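You operate a simulated robot arm through the tools that you are given. There is no shell and no other tool. Be economical: measure what you need, move in short steps, check, and stop when the job is done.

You are at the controls of a simulated two-armed robot. One attempt, no reset.

## Task
Shut the gate, pack the P-412 and P-618 boxes in the Quebrizo carton and roll it to the gate.
Fine: the cream boxes; the third one stays out; gate shut before the carton rolls. Set down upright: what you pick out.

It is judged by the outcome, as a careful person would: the job done as asked, and still so three seconds after it is handed in. It fails if anything else is knocked over, pushed out of place, dropped, spilled or broken.

## Robot
Two 7-joint arms with fingered hands on one trunk, on a carriage that runs on a rail from [-12, -940] to [12, 940] (x, y) and turns from -2.705 to 3.089 rad about z. Base frame: it is fixed where the carriage stands at the start and does not move with it; the origin is on the floor, on the carriage's upright axis, x ahead of it, y to its left, z up. Lengths are in mm, angles in rad, forces in N, time in s.
The left shoulder is at the start at [70, 188, 1248], the right one opposite. With the tool pointing down near the work surface each hand reaches from about 100 to 380 mm from the robot's upright axis, wherever it stands, measured 20 degrees to its own side. Places, roughly: inside of the quebrizo carton [500, -100, 800]; roller track [500, 0, 800]; yellow gate [800, 400, 1100]. Payload 4 kg a hand.
Tool frame (each hand has its own): the origin (TCP) lies between the finger pads and is the grasp point; the fingertips stand 26 mm ahead of it; z points along the fingers, y is the line along which they close. The gripper opens to 132 mm. The gripper's body begins 73 mm behind the TCP. The gripper is a hand of 4 fingers: y runs from the thumb to the fingers, the wrist lies at [0, 0, -224] in the tool frame.
Orientation is that of the tool frame in the base frame, as [roll, pitch, yaw] about the fixed x, y, z axes, in that order (R = Rz(yaw) Ry(pitch) Rx(roll)). With the fingers straight down and closing along the base's y, the tool's x points along the base's -x, its y along +y and its z along -z.

## Interface
- The arms move only by the tool jog_arm. It takes "left_moves", "right_moves" or both (then of equal length, played together; a hand with none holds still); each is a list of rows, each a list of 6 numbers: the shift along the tool's x, y, z in mm, then the turn, a rotation vector about the tool's x, y, z in rad. In form: [[tx, ty, tz, wx, wy, wz], ...]. A call has 1 to 10 rows; each row is the pose to reach, as a shift and turn from the pose commanded when the call began, along the tool's axes at that moment. A row lasts 0.2 s, in which the tool goes at most 50 mm and 0.15 rad; a call with a longer step from one row to the next is refused whole. A pose out of reach is approached as far as the arm can. The call stops where the force on the tool passes 40 N (or 10 N more than at its start, if that is more) or the arm is blocked; 0.2 s more then pass. In this call time passes only in rows, and 0.2 s behind the last. It gives the time, the measured TCP pose, the force on the tool (base axes), the opening and the grip force at its end, in the units of the frame above (readings bear some noise), with the torque about the TCP (base axes, N m) and any sound that the robot's microphone picked up.
- Cameras (640 x 400 px; columns grow to the right, rows downward): "scene" is now at [139.6, 12.8, 1484.7]; the picture's right is [0.15, -0.99, 0.00], its down [-0.49, -0.07, -0.87] and it looks along [0.86, 0.13, -0.50] (base axes); focal length 214 px, centre (320, 200). "left" rides on the left gripper at [-73, 6, -94] in its tool frame; the picture's right is [-0.08, -1.00, 0.00], its down [0.78, -0.06, -0.62] and it looks along [0.61, -0.05, 0.79] (tool axes); focal length 230 px, centre (320, 200). "right" rides on the right gripper at [73, 6, -94] in its tool frame; the picture's right is [-0.08, 1.00, 0.00], its down [-0.78, -0.06, -0.62] and it looks along [-0.61, -0.05, 0.79] (tool axes); focal length 230 px, centre (320, 200). There is no depth. A picture from a camera that has moved, and an enlarged one, comes with that camera's place and axes in the base frame and with its lens.
- get_image(camera): a new picture of that camera. It takes no simulated time.
- slide_trunk(by): slides the trunk up (or, below 0, down) by that many mm; the arms and the scene camera ride with it, the base frame stays. It gives what a move gives, with no picture.
- drive_base(legs): drives the robot by 1 to 6 legs, each [ahead, left, turn to the left] in mm, mm and rad, along the robot's own axes; the way and the turn of a leg run together, so that a leg with both is an arc; at most 1500 mm and 3.142 rad a leg. The arms and the cameras ride along, it lands a little off, and it stops where it bumps. It keeps to its track: a leg is cut to what the track allows. It gives what a move gives.
- set_fingers(finger1, finger2, finger3, thumb_bend, hand): sets how far each is bent, from 0 (flat) to 1 (curled in); at 0.3 the hand is open as for a grip, at 0.7 the pads meet at the TCP. One left out holds its place. A second passes; each finger stops where it meets its share of the squeeze, and holds until it gets a number again. It is the only way to open and close the hand. It gives what a move gives, with no picture; readings hold the bend of each and the force on the fingers (four entries, about 0 where the hand has none), thumb and palm.
- aim_head(pan, tilt): turns the head with the scene camera to pan (to the left, within 1.501 rad either way) and tilt (down, from -0.506 to 1.204), counted from straight ahead of the robot. It gives what a move gives.
- zoom(camera, box): a new picture of the part [left, top, right, bottom] of that camera's present view, enlarged. It takes no simulated time.
- close_job(): hands the job in; it is judged then, once.

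Go step by step. Nothing tells you exact positions but the pictures and the camera data: compare them with the known pose of the tool, close in by small moves and look again before you grip or let go. The budget is 120 turns and 92 pictures, counting those below and the enlarged ones. Unless the task says otherwise, let go and move clear before handing in.

The tools are called after "Request:" by a JSON object that holds its "api" and its "payload". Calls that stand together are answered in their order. jog_arm: Moves the arms, as the interface text tells. Its arguments: {"type":"object","properties":{"left_moves":{"type":"array","items":{"type":"array","items":{"type":"number"}}},"right_moves":{"type":"array","items":{"type":"array","items":{"type":"number"}}}},"required":[]} The other tools are called the same way: slide_trunk (by) slides the trunk up or down; set_fingers (finger1, finger2, finger3, thumb_bend, hand) moves the fingers one by one; drive_base (legs) drives the base; aim_head (pan, tilt) turns the head that bears the scene camera; get_image (camera) takes a picture; zoom (camera, box) takes an enlarged picture of a part of a camera's view; close_job () hands the job in.

At the start:

```text
clock: 0.0
left_position: [482.0, 282.8, 1416.9]
left_orientation: [3.141, -0.001, 3.141]
left_ft_force: [-0.1, 0.1, 0.7]
left_ft_torque: [0.0, -0.03, 0.0]
left_finger_gap: 131.7
left_grasp_force: 0.1
left_shape: jaw
left_bend: [0.3, 0.3, 0.3, 0.3]
left_finger forces: [0.0, 0.1, 0.0, 0.1, 0.0, 0.0]
right_position: [406.0, -53.4, 1371.5]
right_orientation: [3.14, -0.001, -3.141]
right_ft_force: [0.7, 0.4, 0.2]
right_ft_torque: [0.0, -0.02, -0.01]
right_finger_gap: 132.0
right_grasp_force: 0.1
right_shape: jaw
right_bend: [0.3, 0.3, 0.3, 0.3]
right_finger forces: [0.0, 0.0, 0.0, 0.1, 0.0, 0.0]
trunk travel left (down, up): [-725.0, 215.0]
robot x, y, heading: [-3.1, 1.7, 0.002]
head pan, tilt: [0.147, 0.518]
```

scene: 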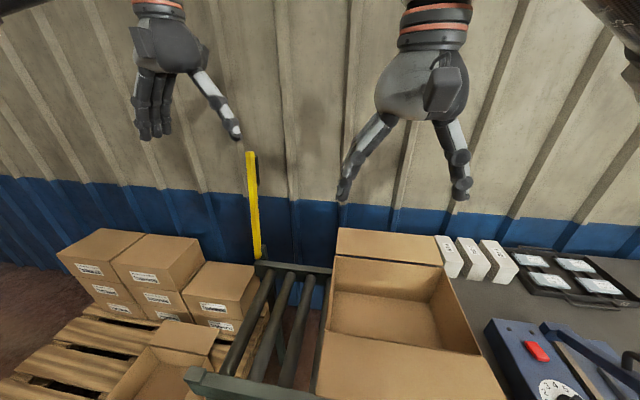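
right: 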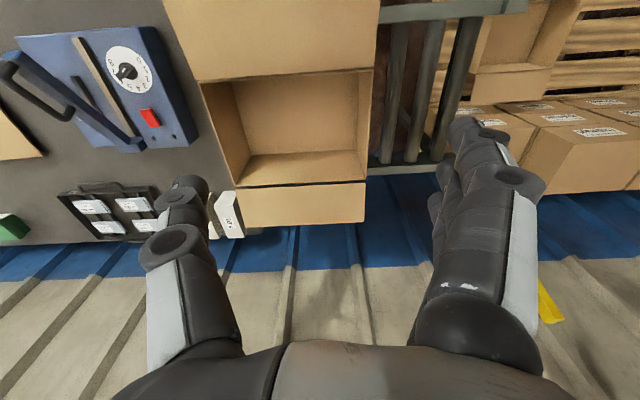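
left: 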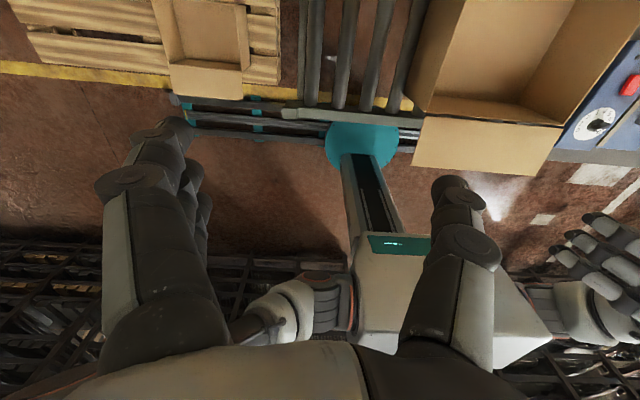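

I see a yellow bar (the gate), a roller track, a carton, and three cream boxes behind the carton to the right. I'll zoom in on them first.

Request:
{"api": "zoom", "payload": {"camera": "scene", "box": [400, 200, 560, 300]}}

Request:
{"api": "zoom", "payload": {"camera": "scene", "box": [180, 130, 380, 400]}}

Request:
{"api": "aim_head", "payload": {"pan": -0.3, "tilt": 0.9}}

Request:
{"api": "get_image", "payload": {"camera": "scene"}}

```text
4.00 times, centred on (480, 250) of scene
camera zoom: at [139.6, 12.8, 1484.7], right [0.15, -0.99, 0.0], down [-0.49, -0.07, -0.87], along [0.86, 0.13, -0.5], focal length 858 px, centre (-320, 0)
```

zoom: 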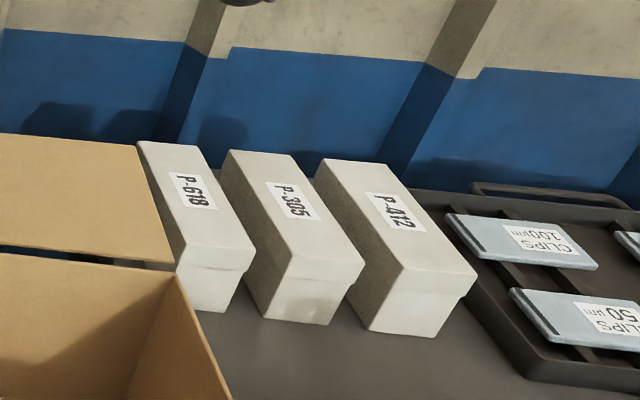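

```text
1.48 times, centred on (280, 265) of scene
camera zoom: at [139.6, 12.8, 1484.7], right [0.15, -0.99, 0.0], down [-0.49, -0.07, -0.87], along [0.86, 0.13, -0.5], focal length 318 px, centre (379, 104)
```

zoom: 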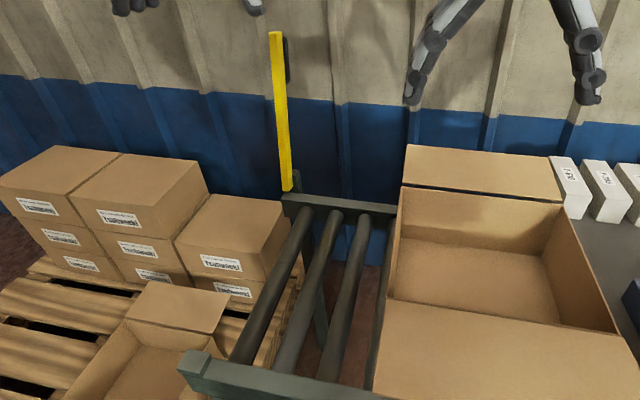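

```text
clock: 0.9
left_position: [483.3, 283.3, 1415.7]
left_orientation: [-3.142, -0.001, -3.142]
left_ft_force: [-0.2, 0.2, 0.3]
left_ft_torque: [0.0, 0.04, -0.03]
left_finger_gap: 131.9
left_grasp_force: 0.0
left_shape: jaw
left_bend: [0.3, 0.3, 0.3, 0.3]
left_finger forces: [0.0, 0.1, 0.0, 0.1, 0.0, 0.0]
right_position: [406.1, -53.5, 1371.9]
right_orientation: [-3.141, 0.001, -3.14]
right_ft_force: [-0.5, -0.2, 0.4]
right_ft_torque: [-0.01, 0.0, 0.03]
right_finger_gap: 131.9
right_grasp_force: 0.1
right_shape: jaw
right_bend: [0.3, 0.3, 0.3, 0.3]
right_finger forces: [0.1, 0.0, 0.0, 0.1, 0.0, 0.0]
trunk travel left (down, up): [-725.0, 215.0]
robot x, y, heading: [1.6, -2.1, -0.007]
head pan, tilt: [-0.3, 0.901]
```

```text
86 pictures are left
camera scene: at [122.2, -22.7, 1452.7], right [-0.29, -0.96, 0.0], down [-0.75, 0.23, -0.62], along [0.59, -0.18, -0.78], focal length 214 px, centre (320, 200)
```

scene: 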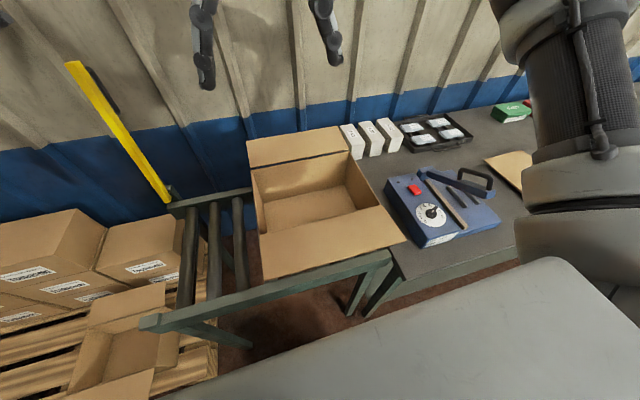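

The gate is a yellow bar hinged at the far rail near (735, 360, 850), leaning slightly past vertical, with the boxes far right. I'll drive left to face the gate and look closer.

Request:
{"api": "drive_base", "payload": {"legs": [[0, 250, 0]]}}

Request:
{"api": "aim_head", "payload": {"pan": 0.1, "tilt": 0.6}}

Request:
{"api": "get_image", "payload": {"camera": "scene"}}

```text
clock: 2.7
left_position: [484.3, 533.4, 1417.7]
left_orientation: [3.14, 0.0, -3.14]
left_ft_force: [0.2, -0.5, 0.4]
left_ft_torque: [0.04, 0.02, 0.0]
left_finger_gap: 131.9
left_grasp_force: 0.0
left_shape: jaw
left_bend: [0.3, 0.3, 0.3, 0.3]
left_finger forces: [0.1, 0.0, 0.0, 0.0, 0.1, 0.1]
right_position: [409.7, 198.1, 1370.3]
right_orientation: [3.14, 0.0, -3.141]
right_ft_force: [-0.1, -0.7, 0.8]
right_ft_torque: [0.01, -0.03, 0.01]
right_finger_gap: 132.1
right_grasp_force: 0.0
right_shape: jaw
right_bend: [0.3, 0.3, 0.3, 0.3]
right_finger forces: [0.1, 0.0, 0.0, 0.0, 0.0, 0.0]
trunk travel left (down, up): [-725.0, 215.0]
robot x, y, heading: [9.4, 255.1, -0.0]
head pan, tilt: [-0.3, 0.901]
```

```text
clock: 3.6
left_position: [484.2, 535.6, 1416.4]
left_orientation: [-3.14, -0.001, -3.139]
left_ft_force: [-0.3, 0.3, 0.1]
left_ft_torque: [0.05, -0.01, -0.02]
left_finger_gap: 131.7
left_grasp_force: 0.2
left_shape: jaw
left_bend: [0.3, 0.3, 0.3, 0.3]
left_finger forces: [0.0, 0.0, 0.0, 0.1, 0.0, 0.0]
right_position: [409.0, 200.0, 1372.3]
right_orientation: [-3.142, -0.001, -3.141]
right_ft_force: [0.3, -0.6, -0.5]
right_ft_torque: [-0.01, 0.0, -0.02]
right_finger_gap: 132.0
right_grasp_force: 0.1
right_shape: jaw
right_bend: [0.3, 0.3, 0.3, 0.3]
right_finger forces: [0.0, 0.1, 0.0, 0.1, 0.0, 0.0]
trunk travel left (down, up): [-725.0, 215.0]
robot x, y, heading: [1.7, 250.7, 0.002]
head pan, tilt: [0.099, 0.6]
```

```text
85 pictures are left
camera scene: at [141.2, 261.6, 1477.3], right [0.1, -0.99, 0.0], down [-0.56, -0.06, -0.82], along [0.82, 0.08, -0.57], focal length 214 px, centre (320, 200)
```

scene: 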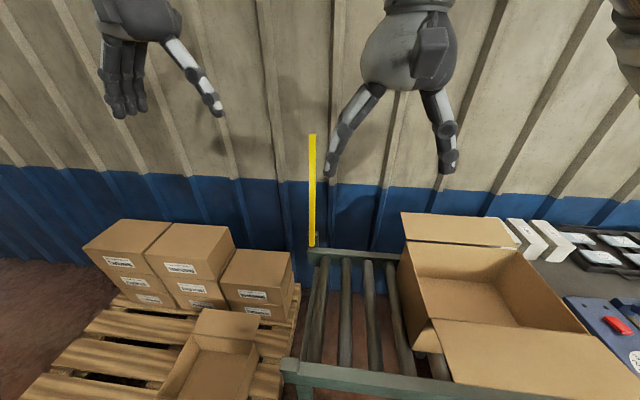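

Request:
{"api": "zoom", "payload": {"camera": "scene", "box": [256, 120, 416, 280]}}

Request:
{"api": "zoom", "payload": {"camera": "scene", "box": [260, 240, 500, 400]}}

```text
2.50 times, centred on (336, 200) of scene
camera zoom: at [141.2, 261.6, 1477.3], right [0.1, -0.99, 0.0], down [-0.56, -0.06, -0.82], along [0.82, 0.08, -0.57], focal length 536 px, centre (280, 200)
```

zoom: 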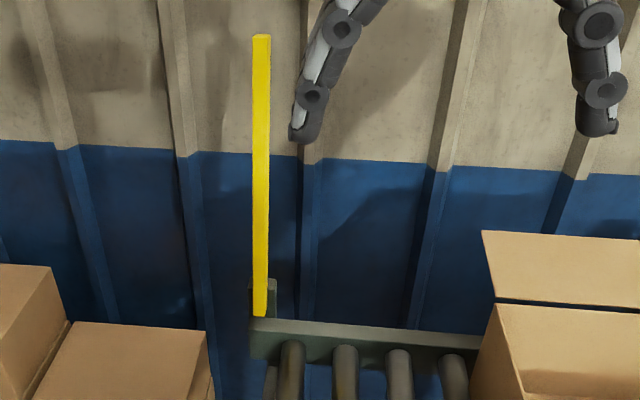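

```text
2.50 times, centred on (380, 320) of scene
camera zoom: at [141.2, 261.6, 1477.3], right [0.1, -0.99, 0.0], down [-0.56, -0.06, -0.82], along [0.82, 0.08, -0.57], focal length 536 px, centre (170, -100)
```

zoom: 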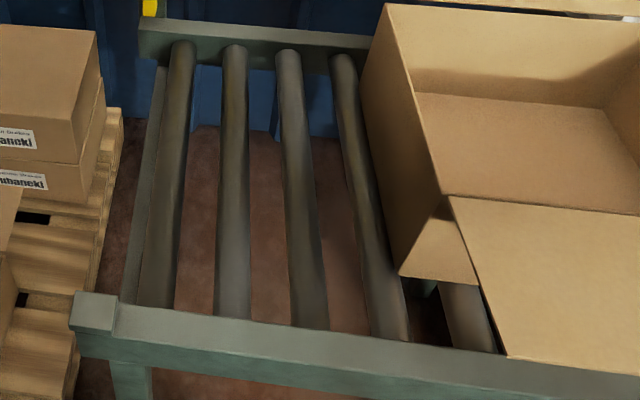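

The bar's pivot is near (724, 350, 868), its top near (807, 350, 1262), and it should fold down to the near post at about (344, 355, 830). I'll shift the base so the left hand lines up with it, then tilt the hand forward to a pre-grasp.

Request:
{"api": "drive_base", "payload": {"legs": [[0, -185, 0]]}}

Request:
{"api": "jog_arm", "payload": {"left_moves": [[-20, 0, 19, 0, -0.137, 0], [-39, 0, 37, 0, -0.274, 0], [-59, 0, 56, 0, -0.411, 0], [-78, 0, 75, 0, -0.548, 0], [-98, 0, 94, 0, -0.685, 0], [-118, 0, 112, 0, -0.822, 0], [-137, 0, 131, 0, -0.959, 0], [-157, 0, 150, 0, -1.096, 0], [-176, 0, 168, 0, -1.233, 0], [-196, 0, 187, 0, -1.37, 0]]}}

Request:
{"api": "get_image", "payload": {"camera": "scene"}}

Request:
{"api": "get_image", "payload": {"camera": "left"}}

```text
clock: 5.2
left_position: [483.6, 353.4, 1417.0]
left_orientation: [-3.139, -0.002, 3.141]
left_ft_force: [-0.4, 0.7, 0.2]
left_ft_torque: [0.0, -0.02, -0.01]
left_finger_gap: 131.9
left_grasp_force: 0.0
left_shape: jaw
left_bend: [0.3, 0.3, 0.3, 0.3]
left_finger forces: [0.0, 0.1, 0.1, 0.0, 0.1, 0.0]
right_position: [406.7, 15.9, 1372.8]
right_orientation: [-3.136, 0.0, 3.14]
right_ft_force: [0.8, -0.7, 0.0]
right_ft_torque: [-0.02, -0.02, 0.02]
right_finger_gap: 131.8
right_grasp_force: 0.0
right_shape: jaw
right_bend: [0.3, 0.3, 0.3, 0.3]
right_finger forces: [0.0, 0.0, 0.1, 0.0, 0.1, 0.1]
trunk travel left (down, up): [-725.0, 215.0]
robot x, y, heading: [-0.5, 71.0, -0.001]
head pan, tilt: [0.099, 0.6]
```

```text
clock: 7.3
left_position: [681.7, 351.0, 1228.3]
left_orientation: [-3.13, 1.37, -3.134]
left_ft_force: [0.6, 0.1, -0.1]
left_ft_torque: [-0.01, -0.03, 0.0]
left_finger_gap: 131.9
left_grasp_force: 0.0
left_shape: jaw
left_bend: [0.3, 0.3, 0.3, 0.3]
left_finger forces: [0.1, 0.0, 0.1, 0.0, 0.1, 0.1]
right_position: [408.2, 13.3, 1370.5]
right_orientation: [-3.141, -0.001, 3.139]
right_ft_force: [0.6, -0.1, -0.3]
right_ft_torque: [0.0, 0.04, -0.01]
right_finger_gap: 131.7
right_grasp_force: 0.1
right_shape: jaw
right_bend: [0.3, 0.3, 0.3, 0.3]
right_finger forces: [0.1, 0.0, 0.1, 0.0, 0.0, 0.0]
trunk travel left (down, up): [-725.0, 215.0]
robot x, y, heading: [3.8, 66.3, -0.002]
head pan, tilt: [0.099, 0.6]
```

```text
82 pictures are left
camera scene: at [140.1, 75.5, 1477.3], right [0.1, -1.0, 0.0], down [-0.56, -0.06, -0.82], along [0.82, 0.08, -0.57], focal length 214 px, centre (320, 200)
```

scene: 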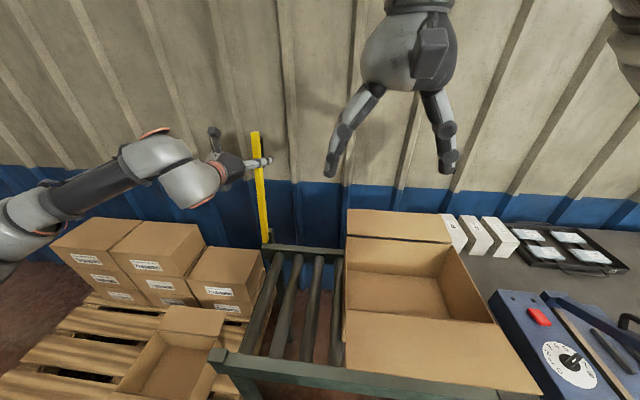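

```text
81 pictures are left
camera left: at [604.8, 356.2, 1318.2], right [0.01, -1.0, 0.08], down [-0.76, -0.06, -0.65], along [0.65, -0.05, -0.76], focal length 230 px, centre (320, 200)
```

left: 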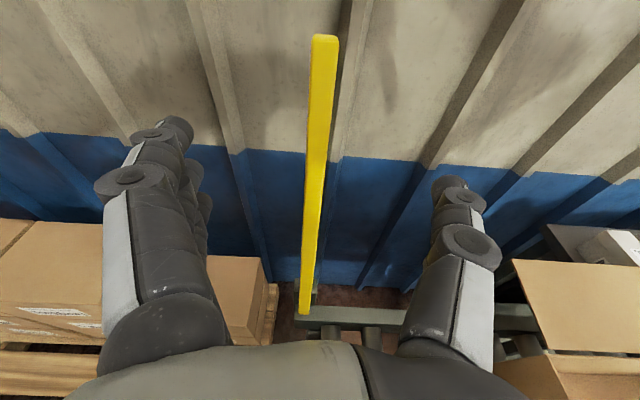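

The bar is centred between thumb and fingers. I'll advance about 110 mm along the fingers and check.

Request:
{"api": "jog_arm", "payload": {"left_moves": [[0, 0, 30, 0, 0, 0], [0, 0, 60, 0, 0, 0], [0, 0, 88, 0, 0, 0], [0, 0, 110, 0, 0, 0]]}}

Request:
{"api": "get_image", "payload": {"camera": "left"}}

Request:
{"api": "zoom", "payload": {"camera": "scene", "box": [200, 100, 320, 260]}}

```text
clock: 8.3
left_position: [788.4, 348.9, 1208.2]
left_orientation: [-3.139, 1.37, 3.14]
left_ft_force: [0.9, -0.3, -0.1]
left_ft_torque: [0.02, 0.0, 0.0]
left_finger_gap: 131.7
left_grasp_force: 0.1
left_shape: jaw
left_bend: [0.3, 0.3, 0.3, 0.3]
left_finger forces: [0.0, 0.1, 0.0, 0.0, 0.0, 0.1]
right_position: [408.4, 12.4, 1370.7]
right_orientation: [3.141, -0.002, 3.14]
right_ft_force: [0.6, 0.1, -0.1]
right_ft_torque: [0.04, 0.05, -0.02]
right_finger_gap: 132.0
right_grasp_force: 0.1
right_shape: jaw
right_bend: [0.3, 0.3, 0.3, 0.3]
right_finger forces: [0.0, 0.1, 0.0, 0.1, 0.0, 0.0]
trunk travel left (down, up): [-725.0, 215.0]
robot x, y, heading: [3.2, 67.5, 0.003]
head pan, tilt: [0.099, 0.6]
```

```text
80 pictures are left
camera left: at [710.6, 353.7, 1297.2], right [0.01, -1.0, 0.08], down [-0.76, -0.06, -0.65], along [0.65, -0.05, -0.76], focal length 230 px, centre (320, 200)
```

left: 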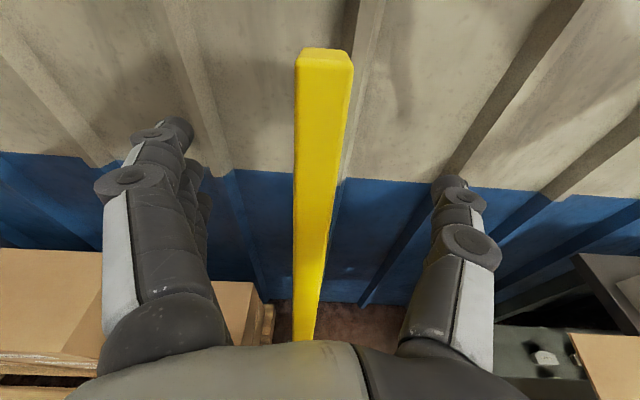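

```text
2.50 times, centred on (260, 180) of scene
camera zoom: at [140.1, 74.6, 1477.3], right [0.1, -1.0, 0.0], down [-0.56, -0.06, -0.82], along [0.82, 0.08, -0.57], focal length 536 px, centre (470, 250)
```

zoom: 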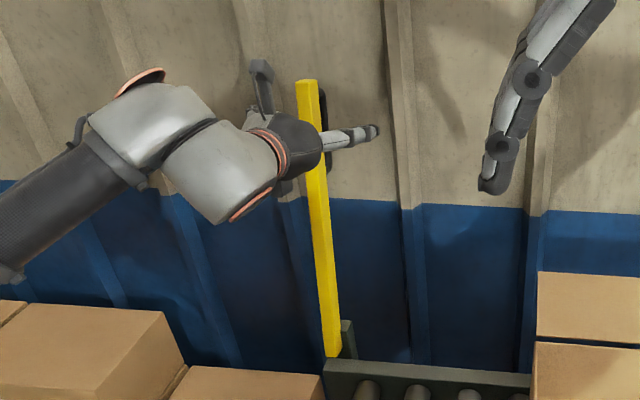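

The bar is between thumb and fingers at the TCP depth. Now I close on it.

Request:
{"api": "set_fingers", "payload": {"hand": "left", "finger1": 0.7, "finger2": 0.7, "finger3": 0.7, "thumb_bend": 0.7}}

Request:
{"api": "get_image", "payload": {"camera": "left"}}

```text
clock: 9.3
left_position: [786.7, 350.5, 1207.9]
left_orientation: [-3.133, 1.37, -3.133]
left_ft_force: [1.2, 8.4, 2.4]
left_ft_torque: [0.03, -0.05, 0.16]
left_finger_gap: 25.1
left_grasp_force: 10.1
left_shape: fingers
left_bend: [0.65, 0.65, 0.65, 0.68]
left_finger forces: [4.5, 4.6, 4.7, 0.1, 6.3, 0.1]
right_position: [406.2, 14.5, 1371.7]
right_orientation: [-3.14, 0.0, 3.14]
right_ft_force: [0.2, 0.6, -0.5]
right_ft_torque: [0.0, -0.02, 0.0]
right_finger_gap: 132.0
right_grasp_force: 0.0
right_shape: jaw
right_bend: [0.3, 0.3, 0.3, 0.3]
right_finger forces: [0.1, 0.0, 0.1, 0.0, 0.0, 0.1]
trunk travel left (down, up): [-725.0, 215.0]
robot x, y, heading: [2.5, 65.6, -0.002]
head pan, tilt: [0.099, 0.6]
```

```text
78 pictures are left
camera left: at [709.1, 356.2, 1297.8], right [0.02, -1.0, 0.08], down [-0.76, -0.06, -0.65], along [0.65, -0.05, -0.76], focal length 230 px, centre (320, 200)
```

left: 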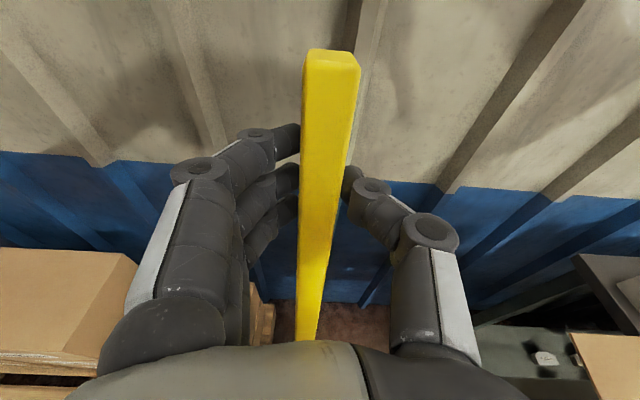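

Bar is gripped (25 mm wide). I'll pull it along its arc, a bit past vertical, and see how the hinge behaves.

Request:
{"api": "jog_arm", "payload": {"left_moves": [[1.4, 0, -31.1, 0, -0.09, 0], [5.6, 0, -61.9, 0, -0.18, 0], [12.5, 0, -92.3, 0, -0.27, 0], [22.2, 0, -121.9, 0, -0.36, 0], [34.5, 0, -150.5, 0, -0.45, 0]]}}

Request:
{"api": "get_image", "payload": {"camera": "scene"}}

```text
clock: 10.6
left_position: [750.7, 336.1, 1214.1]
left_orientation: [2.92, 1.482, 2.867]
left_ft_force: [0.8, 35.6, -2.3]
left_ft_torque: [-0.01, 0.03, 0.9]
left_finger_gap: 32.9
left_grasp_force: 17.8
left_shape: fingers
left_bend: [0.57, 0.57, 0.58, 0.7]
left_finger forces: [11.9, 11.7, 11.7, 0.1, 0.1, 0.1]
left hand out of reach, approached as far as the arm can: row 2, 3, 4, 5
right_position: [408.7, 26.9, 1370.9]
right_orientation: [-3.132, 0.001, -3.137]
right_ft_force: [0.5, -0.3, 0.3]
right_ft_torque: [-0.04, 0.02, 0.02]
right_finger_gap: 131.9
right_grasp_force: 0.2
right_shape: jaw
right_bend: [0.3, 0.3, 0.3, 0.3]
right_finger forces: [0.1, 0.0, 0.0, 0.0, 0.1, 0.0]
trunk travel left (down, up): [-725.0, 215.0]
robot x, y, heading: [-2.7, 66.0, 0.004]
head pan, tilt: [0.099, 0.6]
stopped in row 5 (left hand): the force on the tool passed its limit at 82 N (the readings are from after the stop); the commanded pose is now the measured one
```

```text
77 pictures are left
camera scene: at [140.2, 88.9, 1477.2], right [0.1, -0.99, 0.01], down [-0.56, -0.07, -0.82], along [0.82, 0.08, -0.57], focal length 214 px, centre (320, 200)
```

scene: 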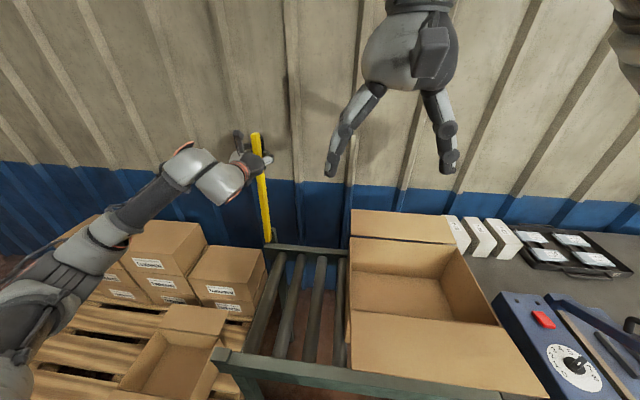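

The upward tilt hit the wrist's limit and side-loaded the bar. I'll open the hand to relieve that and look.

Request:
{"api": "set_fingers", "payload": {"hand": "left", "finger1": 0.3, "finger2": 0.3, "finger3": 0.3, "thumb_bend": 0.3}}

Request:
{"api": "get_image", "payload": {"camera": "left"}}

Request:
{"api": "zoom", "payload": {"camera": "scene", "box": [200, 100, 320, 260]}}

```text
clock: 11.6
left_position: [748.8, 315.8, 1217.2]
left_orientation: [2.842, 1.481, 2.769]
left_ft_force: [0.0, 0.3, -0.6]
left_ft_torque: [0.0, -0.03, 0.02]
left_finger_gap: 135.6
left_grasp_force: 0.1
left_shape: fingers
left_bend: [0.3, 0.3, 0.3, 0.3]
left_finger forces: [0.0, 0.1, 0.0, 0.1, 0.0, 0.1]
right_position: [407.5, 11.8, 1372.1]
right_orientation: [3.141, 0.0, 3.14]
right_ft_force: [0.0, 0.5, 0.3]
right_ft_torque: [-0.02, -0.01, -0.01]
right_finger_gap: 131.8
right_grasp_force: 0.0
right_shape: jaw
right_bend: [0.3, 0.3, 0.3, 0.3]
right_finger forces: [0.0, 0.0, 0.0, 0.1, 0.0, 0.1]
trunk travel left (down, up): [-725.0, 215.0]
robot x, y, heading: [-1.8, 65.8, 0.004]
head pan, tilt: [0.099, 0.6]
```

```text
76 pictures are left
camera left: at [662.2, 324.9, 1297.1], right [-0.07, -1.0, 0.05], down [-0.68, 0.01, -0.73], along [0.73, -0.08, -0.68], focal length 230 px, centre (320, 200)
```

left: 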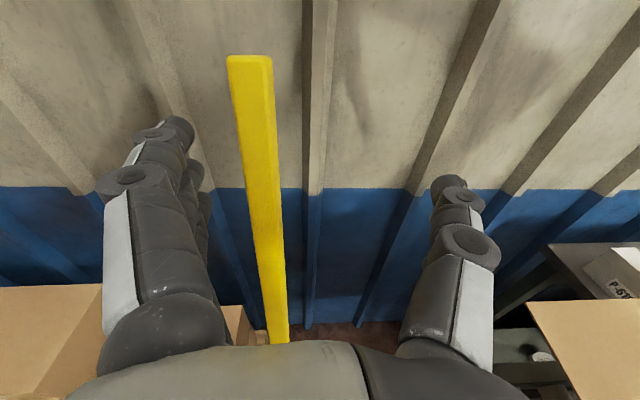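

```text
2.50 times, centred on (260, 180) of scene
camera zoom: at [138.9, 74.2, 1477.4], right [0.1, -0.99, 0.0], down [-0.56, -0.06, -0.83], along [0.82, 0.08, -0.56], focal length 536 px, centre (470, 250)
```

zoom: 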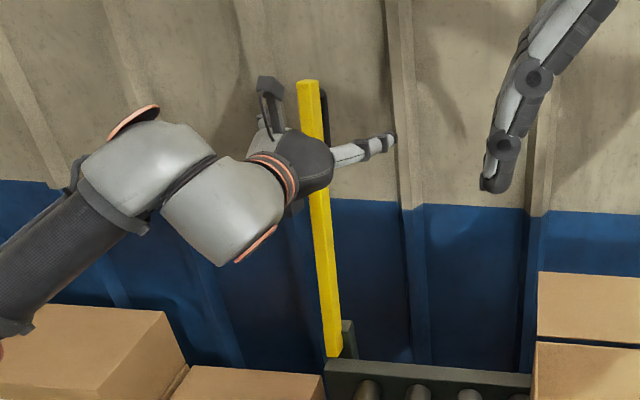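

Gravity put the bar back leaning at its rest. Better plan: pinch just the top end with one finger and thumb, the hand pointing 45° forward-down so the bar can pivot in the pinch, pull past vertical, then let it down from above. First I retreat.

Request:
{"api": "jog_arm", "payload": {"left_moves": [[0, 0, -40, 0, 0, 0], [0, 0, -80, 0, 0, 0], [0, 0, -120, 0, 0, 0]]}}

Request:
{"api": "jog_arm", "payload": {"left_moves": [[-25, 0, 0, -0.014, 0.14, -0.005], [-50, 0, 0, -0.028, 0.28, -0.01], [-75, 0, 0, -0.042, 0.42, -0.015], [-90, 0, 0, -0.056, 0.56, -0.02], [-90, 0, 0, -0.07, 0.7, -0.026]]}}

Request:
{"api": "drive_base", "payload": {"legs": [[0, 30, 0]]}}

Request:
{"api": "get_image", "payload": {"camera": "left"}}

```text
clock: 12.4
left_position: [629.5, 326.5, 1226.0]
left_orientation: [2.853, 1.484, 2.782]
left_ft_force: [-0.5, 0.7, 0.0]
left_ft_torque: [0.0, 0.03, -0.02]
left_finger_gap: 135.7
left_grasp_force: 0.0
left_shape: fingers
left_bend: [0.3, 0.3, 0.3, 0.3]
left_finger forces: [0.0, 0.0, 0.0, 0.0, 0.1, 0.0]
right_position: [406.9, 12.9, 1372.1]
right_orientation: [3.14, 0.0, 3.14]
right_ft_force: [-0.4, -0.1, 0.4]
right_ft_torque: [0.02, 0.03, 0.02]
right_finger_gap: 132.0
right_grasp_force: 0.0
right_shape: jaw
right_bend: [0.3, 0.3, 0.3, 0.3]
right_finger forces: [0.0, 0.1, 0.0, 0.0, 0.0, 0.0]
trunk travel left (down, up): [-725.0, 215.0]
robot x, y, heading: [2.4, 64.7, -0.006]
head pan, tilt: [0.099, 0.6]
```

```text
clock: 13.6
left_position: [638.2, 322.4, 1314.8]
left_orientation: [3.096, 0.785, 3.111]
left_ft_force: [0.0, -0.9, 0.2]
left_ft_torque: [-0.03, 0.01, -0.04]
left_finger_gap: 135.9
left_grasp_force: 0.0
left_shape: fingers
left_bend: [0.3, 0.3, 0.3, 0.3]
left_finger forces: [0.0, 0.0, 0.1, 0.0, 0.0, 0.1]
right_position: [406.6, 13.1, 1372.5]
right_orientation: [3.14, 0.0, 3.14]
right_ft_force: [-0.5, -0.4, 0.4]
right_ft_torque: [0.02, 0.01, 0.0]
right_finger_gap: 131.8
right_grasp_force: 0.1
right_shape: jaw
right_bend: [0.3, 0.3, 0.3, 0.3]
right_finger forces: [0.0, 0.0, 0.0, 0.0, 0.0, 0.0]
trunk travel left (down, up): [-725.0, 215.0]
robot x, y, heading: [-0.3, 64.1, -0.002]
head pan, tilt: [0.099, 0.6]
```

```text
clock: 14.4
left_position: [638.4, 344.3, 1317.4]
left_orientation: [3.088, 0.786, 3.103]
left_ft_force: [-0.5, -0.6, 0.0]
left_ft_torque: [0.05, 0.04, 0.04]
left_finger_gap: 135.9
left_grasp_force: 0.1
left_shape: fingers
left_bend: [0.3, 0.3, 0.3, 0.3]
left_finger forces: [0.1, 0.0, 0.0, 0.1, 0.1, 0.0]
right_position: [406.5, 33.6, 1371.8]
right_orientation: [3.135, 0.001, 3.139]
right_ft_force: [0.4, -1.0, 0.2]
right_ft_torque: [0.08, 0.0, 0.03]
right_finger_gap: 132.0
right_grasp_force: 0.1
right_shape: jaw
right_bend: [0.3, 0.3, 0.3, 0.3]
right_finger forces: [0.1, 0.0, 0.0, 0.0, 0.0, 0.0]
trunk travel left (down, up): [-725.0, 215.0]
robot x, y, heading: [4.4, 95.4, -0.002]
head pan, tilt: [0.099, 0.6]
```

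```text
74 pictures are left
camera left: at [623.2, 344.5, 1434.5], right [0.05, -1.0, 0.02], down [-0.99, -0.06, -0.12], along [0.12, -0.01, -0.99], focal length 230 px, centre (320, 200)
```

left: 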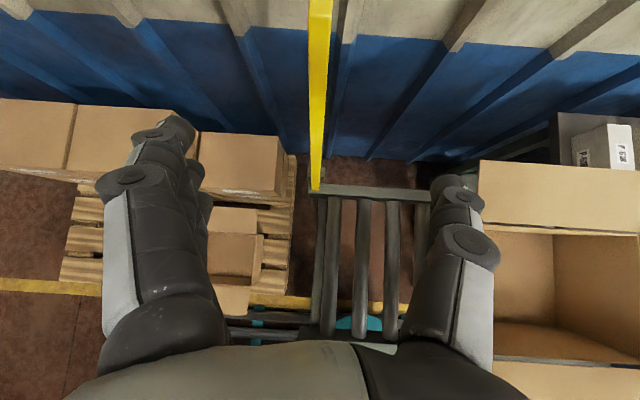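

Aligned in y. Moving in so the pinch point sits about 35 mm under the bar's top.

Request:
{"api": "jog_arm", "payload": {"left_moves": [[-24, 2, 30, 0, 0, 0], [-48, 4, 65, 0, 0, 0], [-48, 4, 105, 0, 0, 0], [-48, 4, 145, 0, 0, 0], [-48, 4, 178, 0, 0, 0]]}}

Request:
{"api": "get_image", "payload": {"camera": "left"}}

Request:
{"api": "zoom", "payload": {"camera": "scene", "box": [200, 80, 360, 240]}}

```text
clock: 15.6
left_position: [800.4, 353.9, 1223.2]
left_orientation: [3.095, 0.787, 3.107]
left_ft_force: [0.7, -0.1, 0.2]
left_ft_torque: [0.0, -0.01, -0.01]
left_finger_gap: 135.4
left_grasp_force: 0.0
left_shape: fingers
left_bend: [0.3, 0.3, 0.3, 0.3]
left_finger forces: [0.0, 0.0, 0.0, 0.0, 0.0, 0.0]
right_position: [407.6, 39.5, 1371.6]
right_orientation: [3.139, 0.0, 3.137]
right_ft_force: [-0.5, 0.4, -0.2]
right_ft_torque: [0.02, 0.03, 0.05]
right_finger_gap: 131.8
right_grasp_force: 0.2
right_shape: jaw
right_bend: [0.3, 0.3, 0.3, 0.3]
right_finger forces: [0.0, 0.0, 0.0, 0.0, 0.1, 0.1]
trunk travel left (down, up): [-725.0, 215.0]
robot x, y, heading: [0.9, 92.6, 0.003]
head pan, tilt: [0.099, 0.6]
```

```text
73 pictures are left
camera left: at [785.6, 355.8, 1339.9], right [0.05, -1.0, 0.02], down [-0.99, -0.06, -0.12], along [0.12, -0.01, -0.99], focal length 230 px, centre (320, 200)
```

left: 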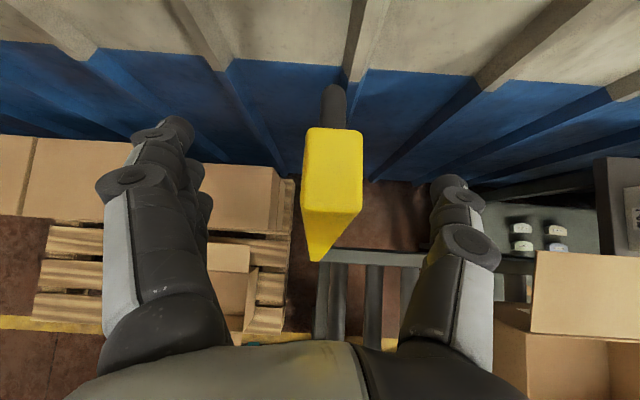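

```text
2.50 times, centred on (280, 160) of scene
camera zoom: at [140.3, 103.0, 1477.3], right [0.1, -1.0, 0.0], down [-0.56, -0.05, -0.82], along [0.82, 0.08, -0.57], focal length 536 px, centre (420, 300)
```

zoom: 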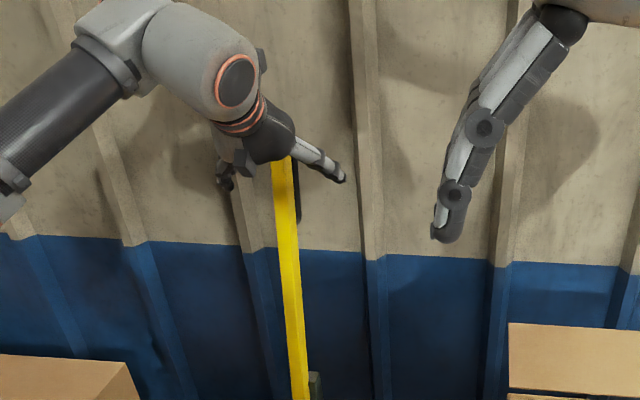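

Bar's top sits between thumb and fingers, centred. Pinching with the middle finger and thumb only.

Request:
{"api": "set_fingers", "payload": {"hand": "left", "finger2": 0.75, "thumb_bend": 0.7}}

Request:
{"api": "get_image", "payload": {"camera": "left"}}

```text
clock: 16.6
left_position: [799.1, 354.1, 1223.0]
left_orientation: [3.095, 0.785, 3.108]
left_ft_force: [-0.9, -3.3, -3.7]
left_ft_torque: [-0.03, 0.02, -0.06]
left_finger_gap: 80.5
left_grasp_force: 6.1
left_shape: fingers
left_bend: [0.3, 0.72, 0.3, 0.67]
left_finger forces: [0.0, 5.7, 0.1, 0.0, 7.5, 0.0]
right_position: [408.9, 40.9, 1373.0]
right_orientation: [3.14, 0.001, 3.138]
right_ft_force: [-1.1, 0.1, -0.6]
right_ft_torque: [0.01, 0.02, 0.02]
right_finger_gap: 132.2
right_grasp_force: 0.0
right_shape: jaw
right_bend: [0.3, 0.3, 0.3, 0.3]
right_finger forces: [0.0, 0.0, 0.0, 0.1, 0.0, 0.0]
trunk travel left (down, up): [-725.0, 215.0]
robot x, y, heading: [2.1, 97.3, 0.0]
head pan, tilt: [0.099, 0.6]
```

```text
71 pictures are left
camera left: at [785.1, 356.1, 1340.0], right [0.05, -1.0, 0.02], down [-0.99, -0.06, -0.12], along [0.12, -0.02, -0.99], focal length 230 px, centre (320, 200)
```

left: 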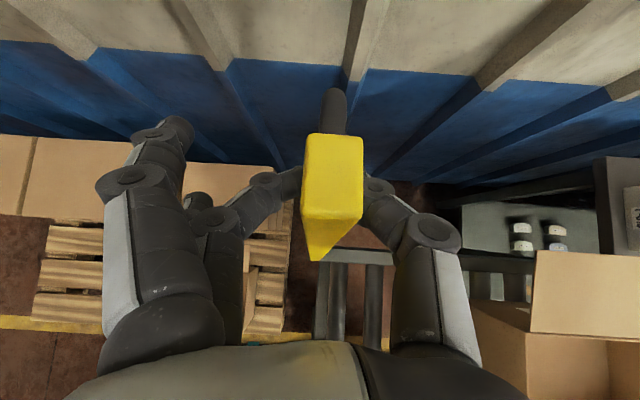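

Pinched. Pulling the bar along its arc with fixed hand orientation to about 0.4 rad past vertical.

Request:
{"api": "jog_arm", "payload": {"left_moves": [[18.5, 0, -26.1, 0, 0, 0], [39.8, 0, -50.8, 0, 0, 0], [63.3, 0, -73.6, 0, 0, 0], [88.6, 0, -94.1, 0, 0, 0], [115.7, 0, -112.4, 0, 0, 0], [144.4, 0, -128, 0, 0, 0], [174.3, 0, -141, 0, 0, 0]]}}

Request:
{"api": "get_image", "payload": {"camera": "left"}}

Request:
{"api": "get_image", "payload": {"camera": "scene"}}

```text
clock: 18.2
left_position: [573.7, 359.0, 1200.4]
left_orientation: [3.097, 0.788, 3.108]
left_ft_force: [-1.2, -1.0, -1.7]
left_ft_torque: [-0.02, 0.02, -0.04]
left_finger_gap: 74.5
left_grasp_force: 1.9
left_shape: fingers
left_bend: [0.3, 0.75, 0.3, 0.69]
left_finger forces: [0.0, 0.0, 0.0, 0.1, 3.6, 0.0]
right_position: [406.8, 41.3, 1372.8]
right_orientation: [3.139, 0.0, 3.14]
right_ft_force: [-0.6, 0.1, -0.3]
right_ft_torque: [-0.03, 0.0, 0.0]
right_finger_gap: 132.2
right_grasp_force: 0.0
right_shape: jaw
right_bend: [0.3, 0.3, 0.3, 0.3]
right_finger forces: [0.0, 0.0, 0.1, 0.0, 0.0, 0.0]
trunk travel left (down, up): [-725.0, 215.0]
robot x, y, heading: [-0.3, 94.9, -0.001]
head pan, tilt: [0.099, 0.6]
```

```text
70 pictures are left
camera left: at [559.0, 360.1, 1317.5], right [0.05, -1.0, 0.02], down [-0.99, -0.06, -0.12], along [0.12, -0.02, -0.99], focal length 230 px, centre (320, 200)
```

left: 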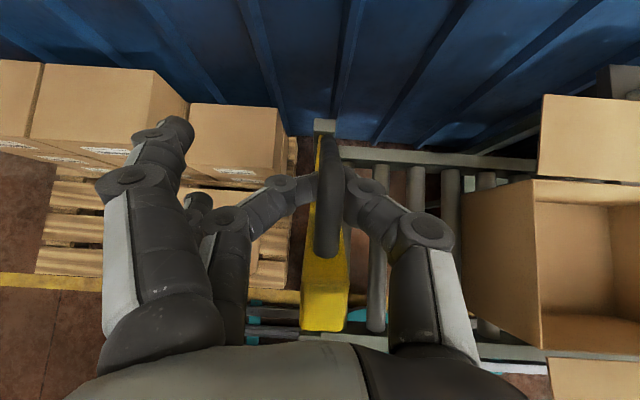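

```text
69 pictures are left
camera scene: at [137.9, 104.6, 1477.5], right [0.1, -1.0, 0.0], down [-0.56, -0.06, -0.83], along [0.82, 0.08, -0.56], focal length 214 px, centre (320, 200)
```

scene: 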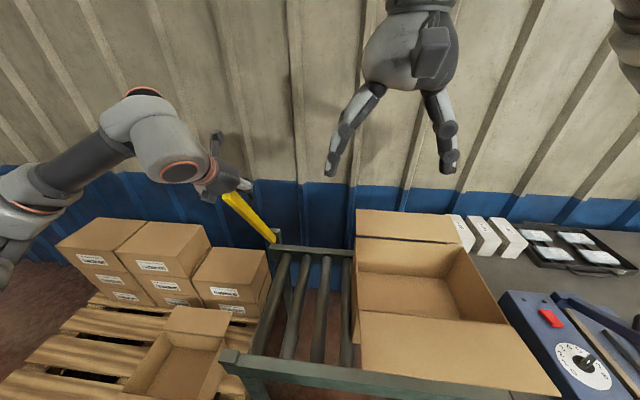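

The bar is over vertical and hanging partway by the pinch, with its handle now on top. I look closer before lowering.

Request:
{"api": "zoom", "payload": {"camera": "left", "box": [200, 100, 460, 360]}}

Request:
{"api": "zoom", "payload": {"camera": "scene", "box": [170, 120, 330, 280]}}

```text
1.54 times, centred on (330, 230) of left
camera zoom: at [559.0, 360.1, 1317.5], right [0.05, -1.0, 0.02], down [-0.99, -0.06, -0.12], along [0.12, -0.02, -0.99], focal length 354 px, centre (305, 154)
```

zoom: 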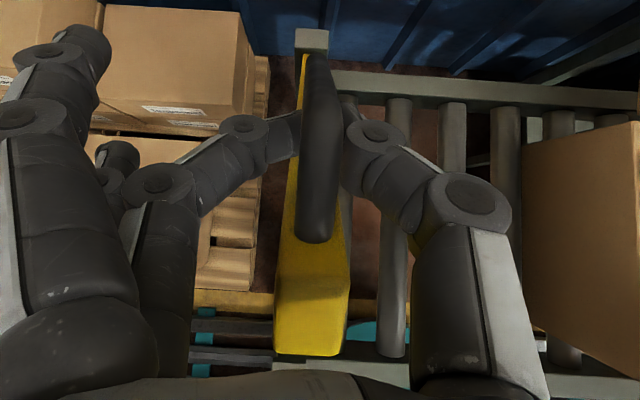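

```text
2.50 times, centred on (250, 200) of scene
camera zoom: at [137.9, 104.6, 1477.5], right [0.1, -1.0, 0.0], down [-0.56, -0.06, -0.83], along [0.82, 0.08, -0.56], focal length 536 px, centre (495, 200)
```

zoom: 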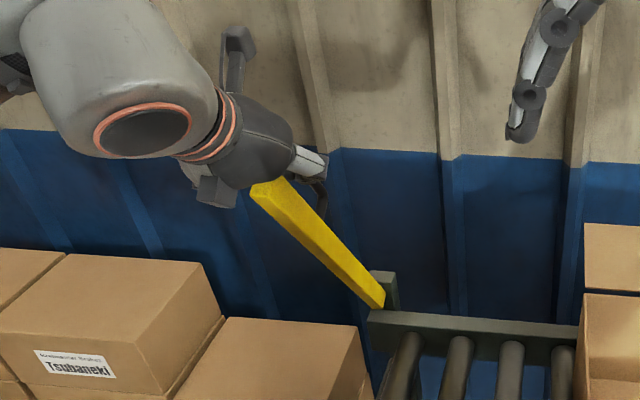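

The fingers are inside the D-handle on the bar's back, bar ~31° past vertical. I'll follow the arc downward half way, turning the hand to point down.

Request:
{"api": "jog_arm", "payload": {"left_moves": [[39.9, -1.4, -12.4, 0, 0.087, 0], [81, -2.8, -20.4, 0, 0.174, 0], [122.7, -4.2, -23.4, 0, 0.261, 0], [164.5, -5.6, -21.7, 0, 0.348, 0], [205.9, -7, -15.3, 0, 0.435, 0]]}}

Request:
{"api": "get_image", "payload": {"camera": "left"}}

Request:
{"api": "get_image", "payload": {"camera": "scene"}}

```text
clock: 19.4
left_position: [418.8, 359.4, 1064.4]
left_orientation: [3.11, 0.352, 3.129]
left_ft_force: [-0.8, -0.7, -1.3]
left_ft_torque: [-0.03, 0.04, 0.0]
left_finger_gap: 74.3
left_grasp_force: 2.0
left_shape: fingers
left_bend: [0.3, 0.74, 0.3, 0.69]
left_finger forces: [0.1, 3.9, 0.1, 0.1, 0.0, 0.0]
right_position: [408.4, 41.8, 1371.2]
right_orientation: [3.14, 0.0, 3.138]
right_ft_force: [-0.4, 0.4, 0.3]
right_ft_torque: [-0.02, -0.04, 0.0]
right_finger_gap: 131.7
right_grasp_force: 0.0
right_shape: jaw
right_bend: [0.3, 0.3, 0.3, 0.3]
right_finger forces: [0.0, 0.0, 0.1, 0.1, 0.1, 0.1]
trunk travel left (down, up): [-725.0, 215.0]
robot x, y, heading: [4.0, 94.8, 0.001]
head pan, tilt: [0.099, 0.6]
```

```text
66 pictures are left
camera left: at [455.5, 361.7, 1177.0], right [0.07, -1.0, 0.0], down [-0.95, -0.07, 0.31], along [-0.31, -0.02, -0.95], focal length 230 px, centre (320, 200)
```

left: 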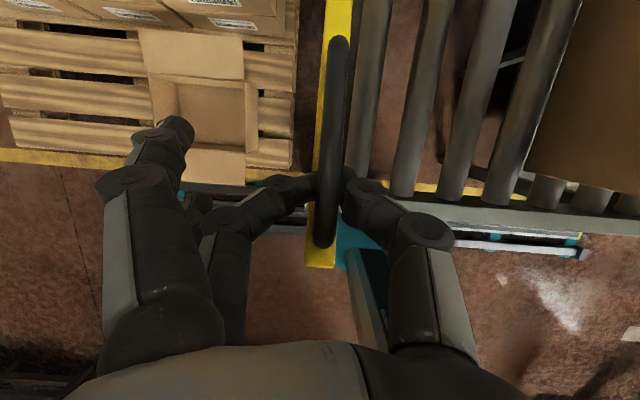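

```text
65 pictures are left
camera scene: at [139.6, 104.8, 1477.4], right [0.1, -1.0, 0.0], down [-0.56, -0.06, -0.82], along [0.82, 0.08, -0.57], focal length 214 px, centre (320, 200)
```

scene: 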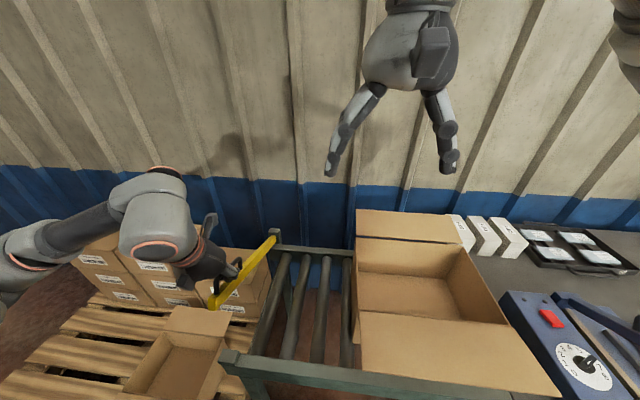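

Handle held, bar following. Continue down until it rests on the near post.

Request:
{"api": "jog_arm", "payload": {"left_moves": [[31.9, -1, 27.2, 0, 0.087, 0], [60.5, -2, 57.7, 0, 0.174, 0], [85.2, -3, 91.3, 0, 0.261, 0], [106.1, -4, 127.7, 0, 0.348, 0], [114, -5, 148, 0, 0.352, 0]]}}

Request:
{"api": "get_image", "payload": {"camera": "left"}}

Request:
{"api": "get_image", "payload": {"camera": "scene"}}

```text
clock: 20.6
left_position: [361.5, 355.9, 903.9]
left_orientation: [3.121, 0.014, 3.139]
left_ft_force: [1.5, -0.3, 25.9]
left_ft_torque: [-0.16, -0.05, 0.01]
left_finger_gap: 69.6
left_grasp_force: 16.2
left_shape: fingers
left_bend: [0.3, 0.75, 0.3, 0.72]
left_finger forces: [0.0, 0.0, 0.0, 0.0, 32.2, 0.0]
right_position: [405.7, 39.3, 1372.6]
right_orientation: [3.137, 0.002, 3.138]
right_ft_force: [0.3, -0.2, -0.3]
right_ft_torque: [-0.04, 0.01, 0.01]
right_finger_gap: 131.9
right_grasp_force: 0.1
right_shape: jaw
right_bend: [0.3, 0.3, 0.3, 0.3]
right_finger forces: [0.0, 0.1, 0.0, 0.0, 0.0, 0.0]
trunk travel left (down, up): [-725.0, 215.0]
robot x, y, heading: [0.8, 96.2, -0.004]
head pan, tilt: [0.099, 0.6]
stopped in row 5 (left hand): the force on the tool passed its limit at 58 N (the readings are from after the stop); the commanded pose is now the measured one
```

```text
64 pictures are left
camera left: at [434.0, 357.7, 997.4], right [0.07, -1.0, -0.02], down [-0.79, -0.07, 0.61], along [-0.61, -0.03, -0.8], focal length 230 px, centre (320, 200)
```

left: 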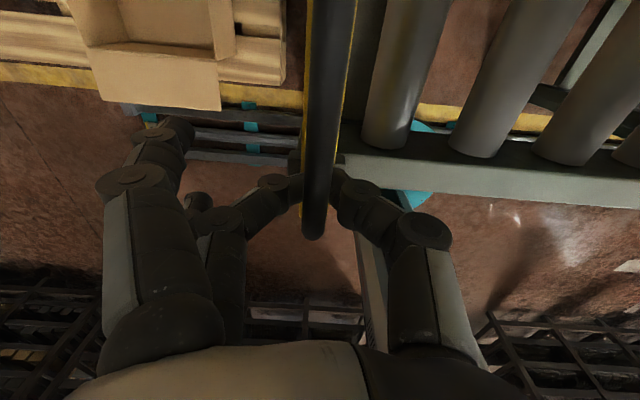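

```text
63 pictures are left
camera scene: at [136.7, 102.3, 1478.1], right [0.1, -1.0, 0.0], down [-0.56, -0.05, -0.83], along [0.82, 0.08, -0.56], focal length 214 px, centre (320, 200)
```

scene: 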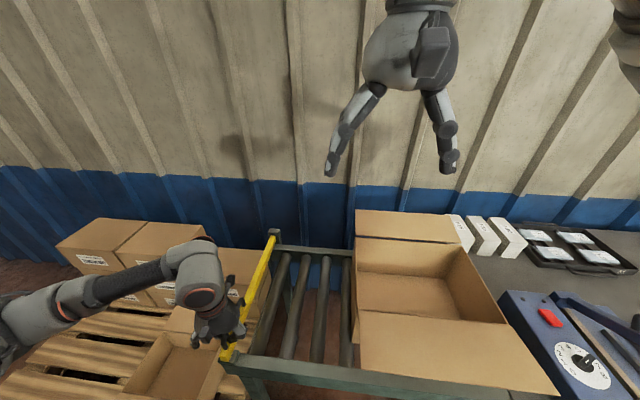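

The gate bar has met its stop on the near post. Opening the hand and lifting straight up.

Request:
{"api": "set_fingers", "payload": {"hand": "left", "finger2": 0.3, "thumb_bend": 0.3}}

Request:
{"api": "jog_arm", "payload": {"left_moves": [[0, 0, -40, 0, 0, 0], [0, 0, -90, 0, 0, 0], [0, 0, -140, 0, 0, 0], [0, 0, -190, 0, 0, 0], [0, 0, -240, 0, 0, 0], [0, 0, -290, 0, 0, 0], [0, 0, -340, 0, 0, 0]]}}

Request:
{"api": "aim_head", "payload": {"pan": 0.5, "tilt": 0.8}}

Request:
{"api": "get_image", "payload": {"camera": "scene"}}

```text
clock: 20.9
left_position: [361.9, 355.3, 903.8]
left_orientation: [3.122, 0.008, 3.136]
left_ft_force: [0.1, -0.2, 0.1]
left_ft_torque: [-0.04, 0.01, -0.01]
left_finger_gap: 129.5
left_grasp_force: 0.1
left_shape: fingers
left_bend: [0.3, 0.47, 0.3, 0.34]
left_finger forces: [0.1, 0.0, 0.0, 0.0, 0.0, 0.0]
right_position: [406.8, 40.7, 1371.4]
right_orientation: [3.139, 0.002, 3.14]
right_ft_force: [0.1, -0.9, -0.5]
right_ft_torque: [-0.02, 0.02, -0.02]
right_finger_gap: 131.9
right_grasp_force: 0.1
right_shape: jaw
right_bend: [0.3, 0.3, 0.3, 0.3]
right_finger forces: [0.1, 0.0, 0.0, 0.0, 0.0, 0.0]
trunk travel left (down, up): [-725.0, 215.0]
robot x, y, heading: [1.4, 96.2, 0.001]
head pan, tilt: [0.099, 0.6]
stopped (left hand): the force on the tool passed its limit at 42 N (the readings are from after the stop); the commanded pose is now the measured one
```

```text
clock: 22.5
left_position: [356.9, 349.8, 1242.4]
left_orientation: [3.121, 0.008, 3.136]
left_ft_force: [0.2, 0.1, -0.1]
left_ft_torque: [0.0, 0.01, -0.01]
left_finger_gap: 135.7
left_grasp_force: 0.0
left_shape: fingers
left_bend: [0.3, 0.3, 0.3, 0.3]
left_finger forces: [0.0, 0.0, 0.0, 0.0, 0.0, 0.0]
right_position: [406.0, 41.3, 1372.3]
right_orientation: [3.139, 0.002, -3.142]
right_ft_force: [0.4, 0.5, 1.1]
right_ft_torque: [0.01, -0.03, -0.01]
right_finger_gap: 131.7
right_grasp_force: 0.1
right_shape: jaw
right_bend: [0.3, 0.3, 0.3, 0.3]
right_finger forces: [0.0, 0.1, 0.0, 0.0, 0.0, 0.0]
trunk travel left (down, up): [-725.0, 215.0]
robot x, y, heading: [2.4, 98.7, 0.002]
head pan, tilt: [0.099, 0.6]
```

```text
clock: 23.4
left_position: [360.9, 351.3, 1239.8]
left_orientation: [3.121, 0.008, 3.135]
left_ft_force: [0.1, 0.2, 0.1]
left_ft_torque: [0.03, -0.01, -0.01]
left_finger_gap: 135.5
left_grasp_force: 0.0
left_shape: fingers
left_bend: [0.3, 0.3, 0.3, 0.3]
left_finger forces: [0.0, 0.1, 0.1, 0.1, 0.0, 0.0]
right_position: [409.0, 41.5, 1371.0]
right_orientation: [3.14, 0.0, 3.141]
right_ft_force: [-0.5, 0.3, -1.2]
right_ft_torque: [0.01, -0.01, -0.01]
right_finger_gap: 131.8
right_grasp_force: 0.0
right_shape: jaw
right_bend: [0.3, 0.3, 0.3, 0.3]
right_finger forces: [0.0, 0.1, 0.1, 0.1, 0.1, 0.0]
trunk travel left (down, up): [-725.0, 215.0]
robot x, y, heading: [2.1, 98.0, 0.001]
head pan, tilt: [0.499, 0.799]
```

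```text
62 pictures are left
camera scene: at [122.6, 134.4, 1460.5], right [0.48, -0.88, 0.0], down [-0.63, -0.34, -0.7], along [0.61, 0.33, -0.72], focal length 214 px, centre (320, 200)
```

scene: 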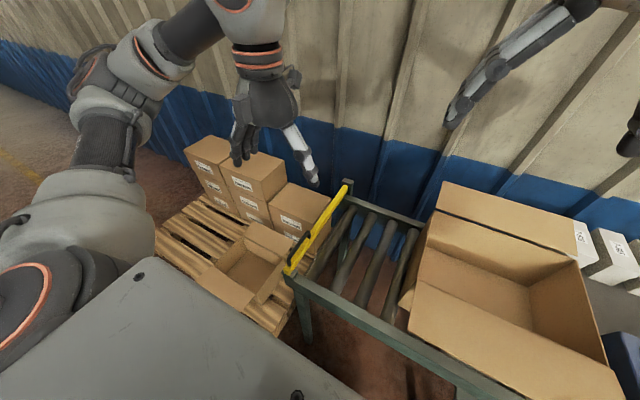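

The gate is down. I'll check that it seats at the near post, and then drive right to the cream boxes.

Request:
{"api": "zoom", "payload": {"camera": "scene", "box": [250, 170, 390, 310]}}

Request:
{"api": "drive_base", "payload": {"legs": [[0, -430, 0]]}}

Request:
{"api": "aim_head", "payload": {"pan": -0.1, "tilt": 0.6}}

Request:
{"api": "get_image", "payload": {"camera": "scene"}}

```text
2.86 times, centred on (320, 240) of scene
camera zoom: at [122.6, 134.4, 1460.5], right [0.48, -0.88, 0.0], down [-0.63, -0.34, -0.7], along [0.61, 0.33, -0.72], focal length 613 px, centre (320, 86)
```

zoom: 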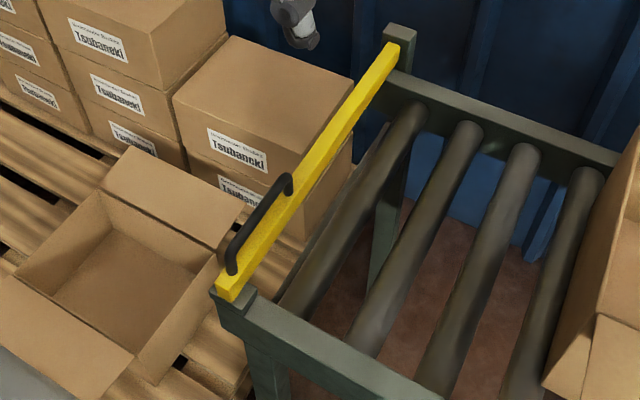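

```text
clock: 26.0
left_position: [353.3, -77.0, 1241.3]
left_orientation: [3.125, 0.008, 3.138]
left_ft_force: [0.4, 0.2, 0.2]
left_ft_torque: [-0.06, 0.03, 0.02]
left_finger_gap: 135.9
left_grasp_force: 0.0
left_shape: fingers
left_bend: [0.3, 0.3, 0.3, 0.3]
left_finger forces: [0.0, 0.0, 0.1, 0.0, 0.1, 0.0]
right_position: [402.8, -387.1, 1372.5]
right_orientation: [-3.142, 0.0, -3.138]
right_ft_force: [-0.5, 0.6, 0.1]
right_ft_torque: [-0.02, 0.02, -0.02]
right_finger_gap: 132.2
right_grasp_force: 0.0
right_shape: jaw
right_bend: [0.3, 0.3, 0.3, 0.3]
right_finger forces: [0.0, 0.0, 0.0, 0.1, 0.0, 0.0]
trunk travel left (down, up): [-725.0, 215.0]
robot x, y, heading: [-3.7, -341.7, 0.004]
head pan, tilt: [0.499, 0.799]
```

```text
clock: 27.0
left_position: [352.5, -79.7, 1240.2]
left_orientation: [3.125, 0.009, -3.141]
left_ft_force: [-0.1, -0.3, -0.5]
left_ft_torque: [0.01, 0.0, 0.01]
left_finger_gap: 135.9
left_grasp_force: 0.1
left_shape: fingers
left_bend: [0.3, 0.3, 0.3, 0.3]
left_finger forces: [0.1, 0.0, 0.0, 0.0, 0.0, 0.0]
right_position: [401.8, -388.8, 1371.9]
right_orientation: [-3.14, 0.001, -3.139]
right_ft_force: [0.3, -0.2, 0.1]
right_ft_torque: [-0.03, 0.01, 0.04]
right_finger_gap: 131.5
right_grasp_force: 0.2
right_shape: jaw
right_bend: [0.3, 0.3, 0.3, 0.3]
right_finger forces: [0.0, 0.0, 0.0, 0.1, 0.0, 0.0]
trunk travel left (down, up): [-725.0, 215.0]
robot x, y, heading: [-5.8, -333.3, 0.001]
head pan, tilt: [-0.099, 0.6]
```

```text
60 pictures are left
camera scene: at [133.6, -343.9, 1477.4], right [-0.1, -1.0, 0.0], down [-0.56, 0.05, -0.82], along [0.82, -0.08, -0.57], focal length 214 px, centre (320, 200)
```

scene: 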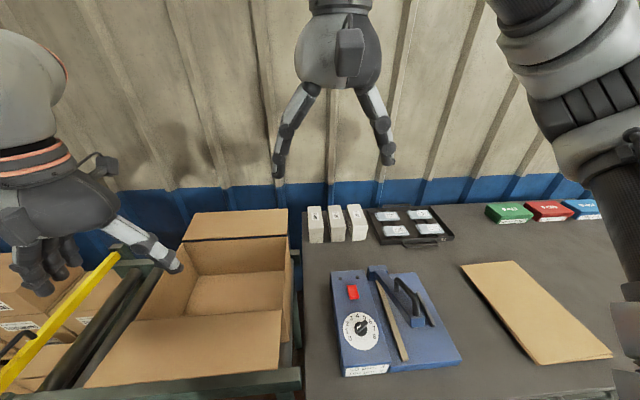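

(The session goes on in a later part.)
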